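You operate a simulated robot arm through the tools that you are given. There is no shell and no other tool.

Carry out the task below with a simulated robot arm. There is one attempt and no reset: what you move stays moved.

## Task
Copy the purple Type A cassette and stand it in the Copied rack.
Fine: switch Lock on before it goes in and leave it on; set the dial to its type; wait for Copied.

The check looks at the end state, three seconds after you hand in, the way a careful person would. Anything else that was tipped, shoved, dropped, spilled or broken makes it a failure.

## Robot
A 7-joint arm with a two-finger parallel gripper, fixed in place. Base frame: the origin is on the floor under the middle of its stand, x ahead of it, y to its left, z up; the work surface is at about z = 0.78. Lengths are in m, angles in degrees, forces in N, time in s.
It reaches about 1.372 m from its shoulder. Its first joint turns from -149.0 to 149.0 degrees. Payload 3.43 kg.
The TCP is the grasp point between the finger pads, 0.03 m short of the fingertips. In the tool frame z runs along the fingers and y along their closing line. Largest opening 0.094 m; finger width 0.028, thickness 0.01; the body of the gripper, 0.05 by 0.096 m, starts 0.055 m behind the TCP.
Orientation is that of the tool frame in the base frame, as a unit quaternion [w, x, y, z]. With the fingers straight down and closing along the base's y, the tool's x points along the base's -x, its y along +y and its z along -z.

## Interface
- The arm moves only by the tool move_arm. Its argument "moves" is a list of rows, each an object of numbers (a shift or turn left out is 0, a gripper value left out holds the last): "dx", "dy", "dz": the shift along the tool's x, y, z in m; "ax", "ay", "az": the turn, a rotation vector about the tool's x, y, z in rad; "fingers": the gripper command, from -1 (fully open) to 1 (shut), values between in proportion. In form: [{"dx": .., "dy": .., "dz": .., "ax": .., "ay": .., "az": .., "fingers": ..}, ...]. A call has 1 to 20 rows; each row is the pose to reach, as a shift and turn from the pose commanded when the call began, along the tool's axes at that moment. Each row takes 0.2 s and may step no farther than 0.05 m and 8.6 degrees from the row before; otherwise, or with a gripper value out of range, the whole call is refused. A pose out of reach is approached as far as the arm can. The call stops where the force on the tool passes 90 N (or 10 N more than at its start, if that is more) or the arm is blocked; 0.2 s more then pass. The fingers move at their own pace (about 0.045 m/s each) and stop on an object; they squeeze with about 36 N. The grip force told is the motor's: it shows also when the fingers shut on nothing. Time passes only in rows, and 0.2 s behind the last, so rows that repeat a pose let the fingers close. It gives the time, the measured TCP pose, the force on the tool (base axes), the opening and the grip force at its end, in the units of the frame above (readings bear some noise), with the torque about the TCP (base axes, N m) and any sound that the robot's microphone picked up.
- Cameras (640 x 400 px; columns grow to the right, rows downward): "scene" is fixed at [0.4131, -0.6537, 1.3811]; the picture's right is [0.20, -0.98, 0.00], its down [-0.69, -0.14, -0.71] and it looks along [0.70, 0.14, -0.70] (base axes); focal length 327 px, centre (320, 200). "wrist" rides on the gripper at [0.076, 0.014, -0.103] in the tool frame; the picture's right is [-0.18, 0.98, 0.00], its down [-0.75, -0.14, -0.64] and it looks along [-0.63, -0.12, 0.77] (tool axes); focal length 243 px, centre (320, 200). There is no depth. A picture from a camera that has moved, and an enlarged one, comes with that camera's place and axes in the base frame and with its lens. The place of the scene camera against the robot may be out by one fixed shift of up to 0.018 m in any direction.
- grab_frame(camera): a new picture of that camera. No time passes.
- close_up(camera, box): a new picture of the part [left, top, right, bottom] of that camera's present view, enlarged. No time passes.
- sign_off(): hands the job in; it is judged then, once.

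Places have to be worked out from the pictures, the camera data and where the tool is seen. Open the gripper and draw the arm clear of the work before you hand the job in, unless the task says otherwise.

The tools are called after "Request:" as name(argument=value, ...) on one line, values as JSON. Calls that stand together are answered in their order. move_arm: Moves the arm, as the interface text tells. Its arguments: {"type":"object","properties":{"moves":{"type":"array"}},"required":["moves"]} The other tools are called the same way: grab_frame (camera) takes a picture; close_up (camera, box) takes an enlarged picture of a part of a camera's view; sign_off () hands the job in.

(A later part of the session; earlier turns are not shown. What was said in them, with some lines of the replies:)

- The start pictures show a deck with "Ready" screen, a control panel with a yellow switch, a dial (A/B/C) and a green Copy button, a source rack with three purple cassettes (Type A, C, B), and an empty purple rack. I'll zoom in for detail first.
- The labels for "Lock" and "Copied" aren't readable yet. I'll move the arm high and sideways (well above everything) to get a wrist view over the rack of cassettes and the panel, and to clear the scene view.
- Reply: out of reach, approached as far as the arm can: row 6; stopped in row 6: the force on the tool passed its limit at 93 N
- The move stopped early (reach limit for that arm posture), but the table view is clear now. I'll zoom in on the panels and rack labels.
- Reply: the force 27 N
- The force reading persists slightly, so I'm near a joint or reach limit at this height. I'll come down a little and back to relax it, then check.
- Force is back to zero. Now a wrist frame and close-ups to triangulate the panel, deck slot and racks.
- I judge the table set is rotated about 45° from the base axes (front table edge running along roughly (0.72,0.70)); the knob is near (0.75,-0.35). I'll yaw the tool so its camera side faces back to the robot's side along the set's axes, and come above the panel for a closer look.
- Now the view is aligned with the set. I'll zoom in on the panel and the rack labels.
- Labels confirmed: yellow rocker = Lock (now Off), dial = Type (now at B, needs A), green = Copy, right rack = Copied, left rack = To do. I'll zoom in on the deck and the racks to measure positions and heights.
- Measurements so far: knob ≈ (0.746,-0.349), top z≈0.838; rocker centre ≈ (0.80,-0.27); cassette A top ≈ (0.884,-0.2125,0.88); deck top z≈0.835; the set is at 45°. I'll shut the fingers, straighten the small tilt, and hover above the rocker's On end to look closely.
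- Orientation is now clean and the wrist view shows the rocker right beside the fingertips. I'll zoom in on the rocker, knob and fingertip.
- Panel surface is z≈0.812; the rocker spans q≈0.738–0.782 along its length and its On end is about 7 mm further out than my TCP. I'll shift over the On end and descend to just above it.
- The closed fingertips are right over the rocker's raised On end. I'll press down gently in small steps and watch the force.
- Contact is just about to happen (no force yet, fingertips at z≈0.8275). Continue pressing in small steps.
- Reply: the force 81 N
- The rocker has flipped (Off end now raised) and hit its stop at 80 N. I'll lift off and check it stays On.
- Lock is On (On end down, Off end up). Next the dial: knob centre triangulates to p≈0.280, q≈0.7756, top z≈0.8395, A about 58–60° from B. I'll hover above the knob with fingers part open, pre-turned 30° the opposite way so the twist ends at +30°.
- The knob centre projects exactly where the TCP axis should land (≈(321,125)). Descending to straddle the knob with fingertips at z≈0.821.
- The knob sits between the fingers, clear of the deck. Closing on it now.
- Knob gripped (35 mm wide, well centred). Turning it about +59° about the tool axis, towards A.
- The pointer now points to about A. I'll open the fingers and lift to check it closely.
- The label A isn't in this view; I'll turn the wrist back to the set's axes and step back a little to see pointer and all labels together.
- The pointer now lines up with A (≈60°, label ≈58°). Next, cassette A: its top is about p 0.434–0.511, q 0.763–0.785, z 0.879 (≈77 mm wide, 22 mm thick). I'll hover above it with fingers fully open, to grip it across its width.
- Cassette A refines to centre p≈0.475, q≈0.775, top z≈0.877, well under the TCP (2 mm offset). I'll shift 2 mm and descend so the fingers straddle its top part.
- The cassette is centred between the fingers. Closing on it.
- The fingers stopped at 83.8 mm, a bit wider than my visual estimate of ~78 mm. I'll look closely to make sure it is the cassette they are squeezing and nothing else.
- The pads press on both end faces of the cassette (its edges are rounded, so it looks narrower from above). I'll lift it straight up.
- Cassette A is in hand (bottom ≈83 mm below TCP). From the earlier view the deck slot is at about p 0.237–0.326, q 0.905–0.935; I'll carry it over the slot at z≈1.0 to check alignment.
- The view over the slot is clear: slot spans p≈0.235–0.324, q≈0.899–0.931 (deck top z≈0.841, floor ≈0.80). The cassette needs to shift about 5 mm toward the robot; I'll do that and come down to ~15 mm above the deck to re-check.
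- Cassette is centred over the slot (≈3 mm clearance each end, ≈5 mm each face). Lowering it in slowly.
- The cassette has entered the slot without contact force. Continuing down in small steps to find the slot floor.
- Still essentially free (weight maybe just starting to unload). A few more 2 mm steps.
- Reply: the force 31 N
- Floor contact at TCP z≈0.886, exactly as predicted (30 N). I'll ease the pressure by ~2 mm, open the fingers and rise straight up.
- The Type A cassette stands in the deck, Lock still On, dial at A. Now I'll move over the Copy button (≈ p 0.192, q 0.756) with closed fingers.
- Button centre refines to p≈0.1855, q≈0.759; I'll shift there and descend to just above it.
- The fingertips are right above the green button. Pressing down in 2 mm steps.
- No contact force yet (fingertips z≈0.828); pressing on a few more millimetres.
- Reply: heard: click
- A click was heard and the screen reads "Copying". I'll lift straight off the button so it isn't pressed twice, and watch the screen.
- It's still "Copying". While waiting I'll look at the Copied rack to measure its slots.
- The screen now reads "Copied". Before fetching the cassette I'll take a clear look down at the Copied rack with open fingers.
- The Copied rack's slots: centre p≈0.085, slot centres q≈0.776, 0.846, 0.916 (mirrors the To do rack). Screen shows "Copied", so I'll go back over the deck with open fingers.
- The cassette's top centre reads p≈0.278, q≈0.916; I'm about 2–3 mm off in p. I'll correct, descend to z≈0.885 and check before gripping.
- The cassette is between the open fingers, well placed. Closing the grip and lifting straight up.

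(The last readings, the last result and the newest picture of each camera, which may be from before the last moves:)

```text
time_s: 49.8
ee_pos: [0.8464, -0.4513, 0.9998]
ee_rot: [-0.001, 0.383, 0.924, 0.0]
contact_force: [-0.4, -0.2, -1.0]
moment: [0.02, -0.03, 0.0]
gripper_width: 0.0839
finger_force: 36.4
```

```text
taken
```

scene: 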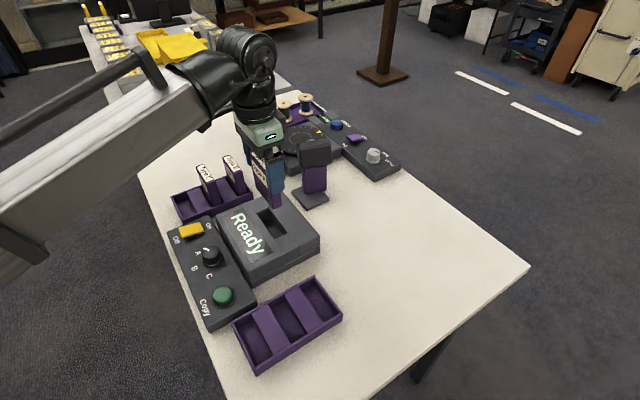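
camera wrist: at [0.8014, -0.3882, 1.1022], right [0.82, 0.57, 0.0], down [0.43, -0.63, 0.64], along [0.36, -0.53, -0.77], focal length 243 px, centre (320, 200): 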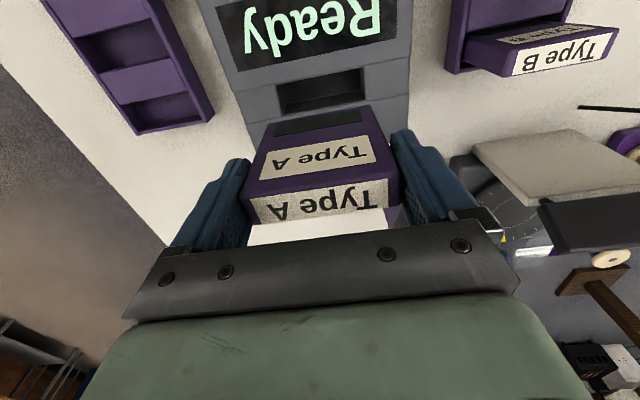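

Cassette A is lifted out cleanly (screen back to Ready). Carrying it over the middle slot of the Copied rack (p≈0.085, q≈0.846).

Request:
move_arm(moves=[{"dx": 0.0143, "dy": -0.0389}, {"dx": 0.0286, "dy": -0.0778}, {"dx": 0.043, "dy": -0.1166}, {"dx": 0.0573, "dy": -0.1555}, {"dx": 0.0716, "dy": -0.1944}, {"dx": 0.0716, "dy": -0.1944}])

Request:
grab_frame(camera="wrist")

Request:
close_up(camera="wrist", box=[220, 20, 420, 160])

Request:
grab_frame(camera="scene")

```text
time_s: 51.2
ee_pos: [0.6559, -0.5386, 1.0009]
ee_rot: [-0.001, 0.383, 0.924, 0.001]
contact_force: [-0.3, 0.2, -2.4]
moment: [0.02, 0.02, -0.01]
gripper_width: 0.0841
finger_force: 35.8
```

```text
taken
camera wrist: at [0.6111, -0.4753, 1.1032], right [0.82, 0.57, 0.0], down [0.43, -0.63, 0.64], along [0.36, -0.53, -0.77], focal length 243 px, centre (320, 200)
```

wrist: 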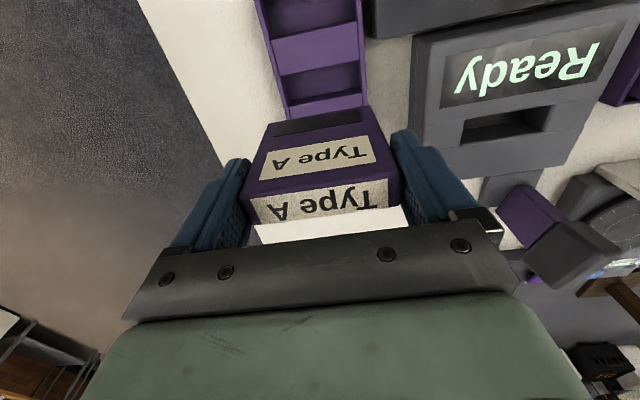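

```text
2.86 times, centred on (320, 90) of wrist
camera zoom: at [0.6111, -0.4753, 1.1032], right [0.82, 0.57, 0.0], down [0.43, -0.63, 0.64], along [0.36, -0.53, -0.77], focal length 693 px, centre (320, 514)
```

zoom: 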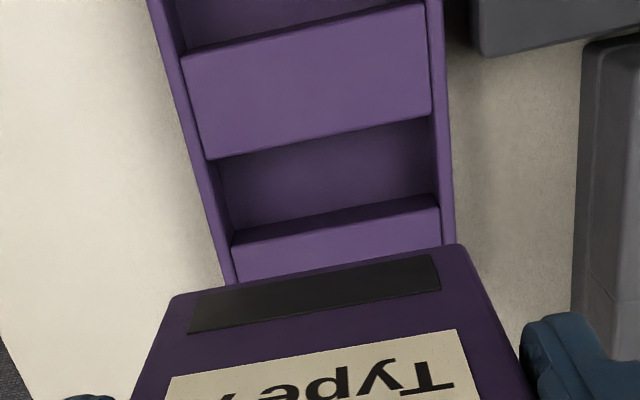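

```text
taken
```

scene: 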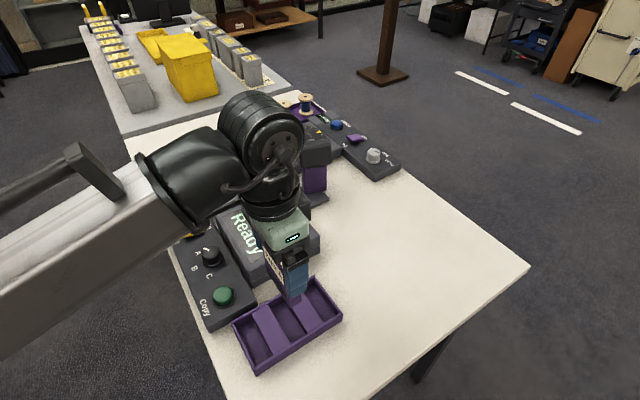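

Middle slot measures p 0.041–0.130, q 0.827–0.861; the cassette needs about +3 mm in p and −1.5 mm in q. I'll correct and lower to ~25 mm above the rack, then re-check.

Request:
move_arm(moves=[{"dx": 0.0015, "dy": 0.003, "dz": 0.02}, {"dx": 0.0015, "dy": 0.003, "dz": 0.045}, {"dx": 0.0015, "dy": 0.003, "dz": 0.068}, {"dx": 0.0015, "dy": 0.003, "dz": 0.078}, {"dx": 0.0015, "dy": 0.003, "dz": 0.078}])

Request:
close_up(camera="wrist", box=[220, 40, 420, 180])

Request:
close_up(camera="scene", box=[220, 240, 360, 380])

```text
time_s: 52.4
ee_pos: [0.6571, -0.5366, 0.9229]
ee_rot: [0.0, 0.382, 0.924, 0.0]
contact_force: [-0.2, 0.0, -1.5]
moment: [-0.02, -0.01, 0.0]
gripper_width: 0.0837
finger_force: 35.5
```

```text
2.86 times, centred on (320, 110) of wrist
camera zoom: at [0.6126, -0.4722, 1.025], right [0.82, 0.57, 0.0], down [0.43, -0.63, 0.64], along [0.36, -0.53, -0.77], focal length 693 px, centre (320, 457)
```

zoom: 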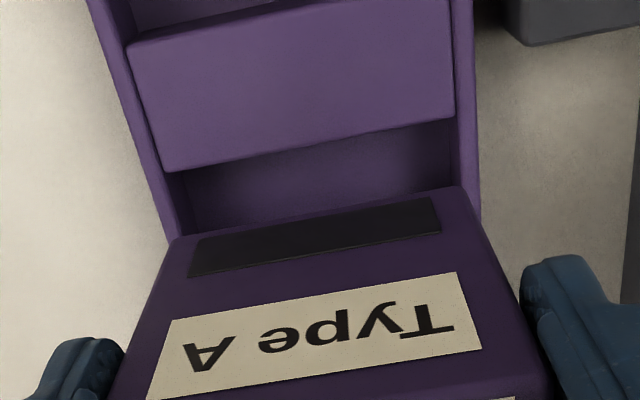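

```text
2.86 times, centred on (290, 310) of scene
camera zoom: at [0.4131, -0.6537, 1.3811], right [0.2, -0.98, 0.0], down [-0.69, -0.14, -0.71], along [0.7, 0.14, -0.7], focal length 934 px, centre (406, -114)
```

zoom: 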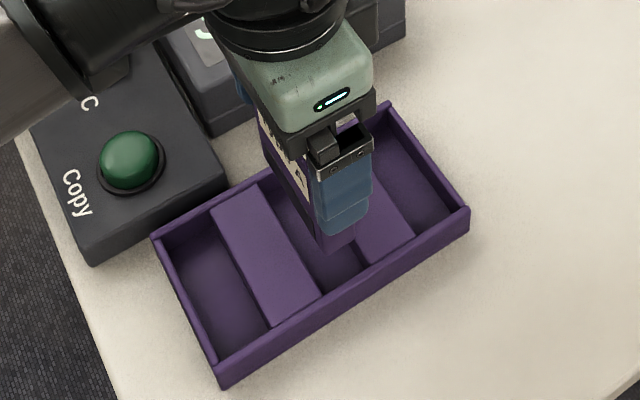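

Alignment looks good (about 2.5 mm at each end, 5–8 mm at the faces). Nudging 1 mm toward the robot and lowering into the slot.

Request:
move_arm(moves=[{"dx": 0.001, "dz": 0.012}, {"dx": 0.001, "dz": 0.022}, {"dx": 0.001, "dz": 0.032}, {"dx": 0.001, "dz": 0.04}, {"dx": 0.001, "dz": 0.046}, {"dx": 0.001, "dz": 0.046}])

Request:
close_up(camera="wrist", box=[200, 40, 440, 220])

Request:
close_up(camera="scene", box=[220, 240, 360, 380])

```text
time_s: 53.8
ee_pos: [0.6558, -0.5352, 0.876]
ee_rot: [0.0, 0.383, 0.924, 0.0]
contact_force: [-0.1, 0.5, -2.2]
moment: [0.03, 0.0, -0.02]
gripper_width: 0.0837
finger_force: 35.7
```

```text
2.22 times, centred on (320, 130) of wrist
camera zoom: at [0.612, -0.4718, 0.9785], right [0.82, 0.57, 0.0], down [0.43, -0.63, 0.64], along [0.36, -0.53, -0.77], focal length 539 px, centre (320, 356)
```

zoom: 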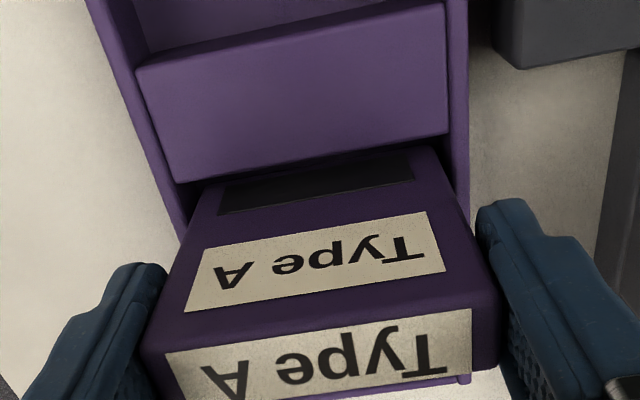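

```text
2.86 times, centred on (290, 310) of scene
camera zoom: at [0.4131, -0.6537, 1.3811], right [0.2, -0.98, 0.0], down [-0.69, -0.14, -0.71], along [0.7, 0.14, -0.7], focal length 934 px, centre (406, -114)
```

zoom: 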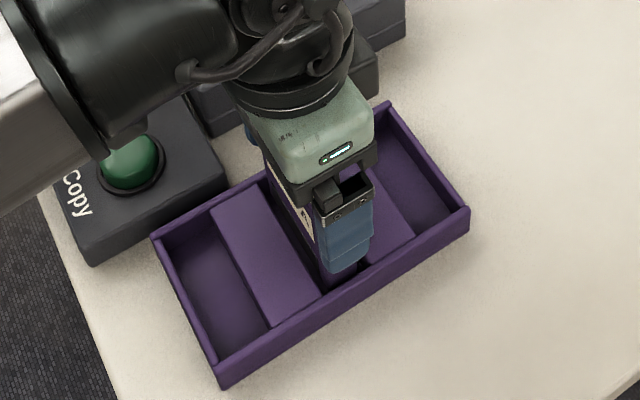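

The cassette is in the slot with no contact force (bottom ≈5 mm above the floor). Lowering the last few millimetres to touch down.

Request:
move_arm(moves=[{"dz": 0.002}, {"dz": 0.004}, {"dz": 0.005}, {"dz": 0.006}, {"dz": 0.006}])

Request:
close_up(camera="wrist", box=[200, 40, 440, 220])

```text
time_s: 55.0
ee_pos: [0.6565, -0.535, 0.8692]
ee_rot: [-0.001, 0.383, 0.924, 0.001]
contact_force: [0.3, -0.1, -2.0]
moment: [-0.02, -0.02, 0.03]
gripper_width: 0.0839
finger_force: 35.8
```

```text
2.22 times, centred on (320, 130) of wrist
camera zoom: at [0.6122, -0.4716, 0.9723], right [0.82, 0.57, 0.0], down [0.43, -0.63, 0.64], along [0.36, -0.53, -0.77], focal length 539 px, centre (320, 356)
```

zoom: 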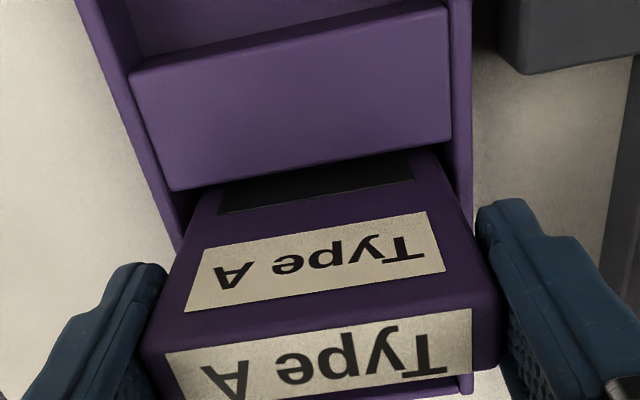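

Not touched yet (the re-grip was ~2 mm lower on the cassette). A few more 1 mm steps.

Request:
move_arm(moves=[{"dz": 0.001}, {"dz": 0.002}, {"dz": 0.003}, {"dz": 0.004}, {"dz": 0.004}])

```text
time_s: 56.2
ee_pos: [0.6562, -0.5343, 0.8666]
ee_rot: [0.0, 0.383, 0.924, 0.0]
contact_force: [0.7, -0.3, 9.5]
moment: [-0.03, 0.05, -0.03]
gripper_width: 0.084
finger_force: 35.4
```

Touch-down (≈10 N on the floor). I'll ease off a millimetre, open the fingers and check before rising.

Request:
move_arm(moves=[{"dz": -0.001, "fingers": 1}, {"dz": -0.001, "fingers": -1}, {"dz": -0.001, "fingers": -1}, {"dz": -0.001, "fingers": -1}])

Request:
close_up(camera="wrist", box=[200, 40, 440, 220])

Request:
close_up(camera="scene", box=[220, 240, 360, 380])

```text
time_s: 57.2
ee_pos: [0.6561, -0.5345, 0.8662]
ee_rot: [-0.001, 0.383, 0.924, 0.0]
contact_force: [0.1, 0.1, -0.6]
moment: [-0.01, 0.0, 0.02]
gripper_width: 0.0941
finger_force: 0.1
```

```text
2.22 times, centred on (320, 130) of wrist
camera zoom: at [0.6122, -0.4715, 0.9697], right [0.82, 0.57, 0.0], down [0.43, -0.63, 0.64], along [0.36, -0.53, -0.77], focal length 539 px, centre (320, 356)
```

zoom: 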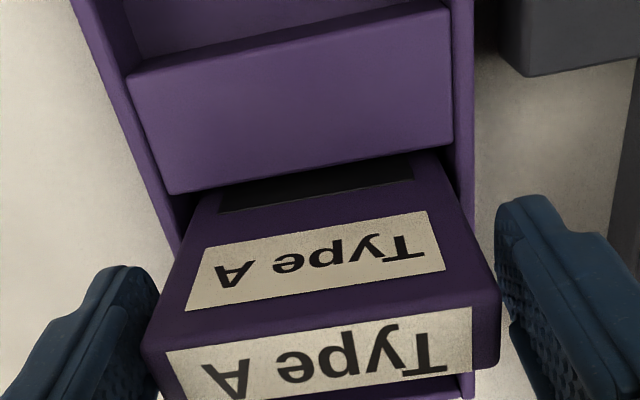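

```text
2.86 times, centred on (290, 310) of scene
camera zoom: at [0.4131, -0.6537, 1.3811], right [0.2, -0.98, 0.0], down [-0.69, -0.14, -0.71], along [0.7, 0.14, -0.7], focal length 934 px, centre (406, -114)
```

zoom: 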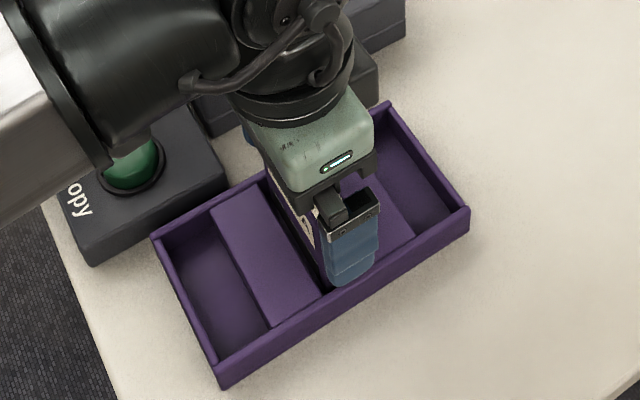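

The cassette stands upright on its own between the open fingers. Rising straight up to z≈1.03 and drawing back toward the robot side.

Request:
move_arm(moves=[{"dz": -0.015}, {"dz": -0.04}, {"dz": -0.08}, {"dz": -0.12}, {"dz": -0.16}, {"dx": 0.04, "dz": -0.17}, {"dx": 0.08, "dz": -0.17}, {"dx": 0.12, "dz": -0.17}, {"dx": 0.16, "dz": -0.17}, {"dx": 0.16, "dz": -0.17}])

Request:
grab_frame(camera="scene")

Request:
grab_frame(camera="wrist")

```text
time_s: 59.4
ee_pos: [0.5421, -0.4213, 1.037]
ee_rot: [-0.001, 0.383, 0.924, 0.001]
contact_force: [1.3, 0.4, 0.1]
moment: [-0.01, -0.01, 0.03]
gripper_width: 0.0941
finger_force: 0.1
```

```text
taken
```

scene: 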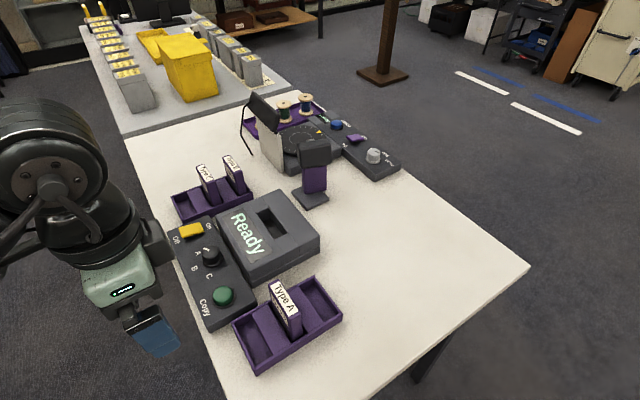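

```text
taken
camera wrist: at [0.4982, -0.3582, 1.1405], right [0.82, 0.57, 0.0], down [0.43, -0.63, 0.64], along [0.36, -0.53, -0.77], focal length 243 px, centre (320, 200)
```

wrist: 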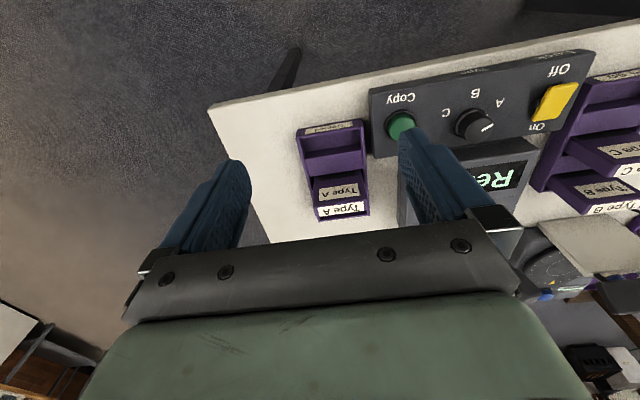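

The cassette stands in the Copied rack and the arm is clear of the table. A last close check of the switch, dial, rack, and other items.

Request:
close_up(camera="scene", box=[160, 150, 340, 280])

Request:
close_up(camera="scene", box=[190, 240, 360, 380])

Request:
close_up(camera="wrist", box=[370, 40, 600, 180])

Request:
close_up(camera="scene", box=[230, 80, 410, 200])

```text
3.08 times, centred on (250, 215) of scene
camera zoom: at [0.4131, -0.6537, 1.3811], right [0.2, -0.98, 0.0], down [-0.69, -0.14, -0.71], along [0.7, 0.14, -0.7], focal length 1006 px, centre (535, 154)
```

zoom: 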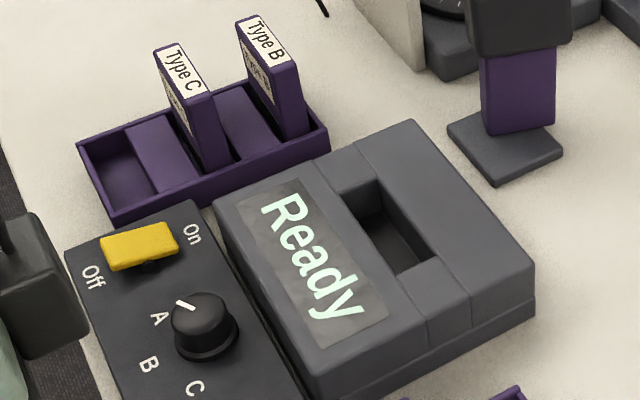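

```text
2.86 times, centred on (275, 310) of scene
camera zoom: at [0.4131, -0.6537, 1.3811], right [0.2, -0.98, 0.0], down [-0.69, -0.14, -0.71], along [0.7, 0.14, -0.7], focal length 934 px, centre (449, -114)
```

zoom: 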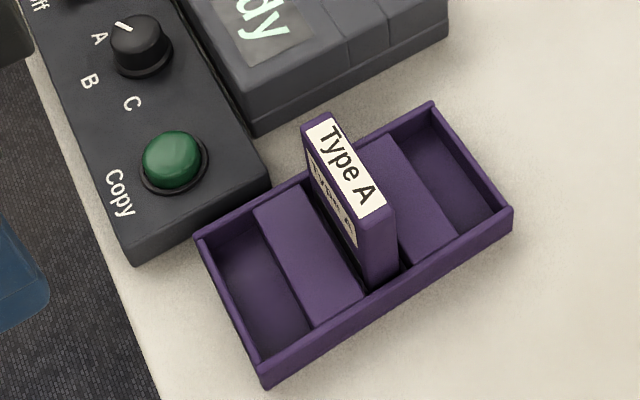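

```text
2.78 times, centred on (485, 110) of wrist
camera zoom: at [0.4982, -0.3582, 1.1405], right [0.82, 0.57, 0.0], down [0.43, -0.63, 0.64], along [0.36, -0.53, -0.77], focal length 675 px, centre (-139, 450)
```

zoom: 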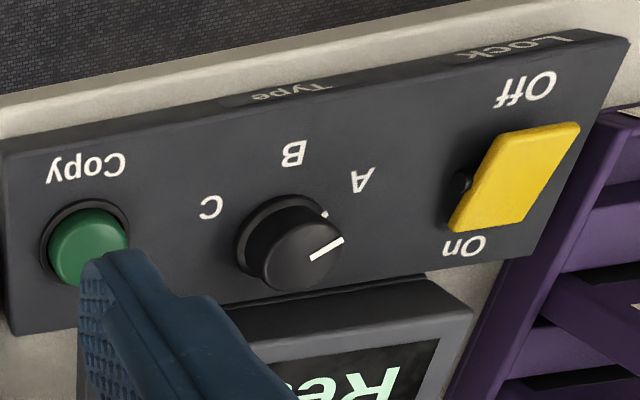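

```text
3.33 times, centred on (320, 140) of scene
camera zoom: at [0.4131, -0.6537, 1.3811], right [0.2, -0.98, 0.0], down [-0.69, -0.14, -0.71], along [0.7, 0.14, -0.7], focal length 1090 px, centre (320, 400)
```

zoom: 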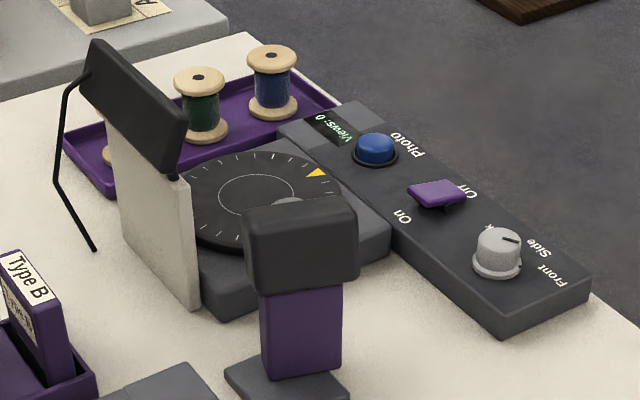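

Everything checks out: Lock is On, the dial is at A, the deck copied the cassette, and it now stands upright in the Copied rack. Nothing else has moved, the gripper is open and the arm is clear, so I'm handing in.

Request:
sign_off()

```text
The job is handed in.
```

The Type A cassette has been copied and is standing upright in the middle slot of the Copied rack.

- **Lock:** I switched Lock on before the cassette went in, and it is still on.
- **Dial:** It was at B, so I turned it to A.
- **Copy:** I pressed Copy once and waited until the screen read "Copied" before taking the cassette out. The screen is back to "Ready".
- **Surroundings:** In the final pictures the other cassettes and everything else on the table look undisturbed. The gripper is open and the arm is clear of the table.

Early on, an arm move stopped at its 90 N force limit, apparently at the edge of its reach. It was high above the table, and nothing on the table was disturbed.
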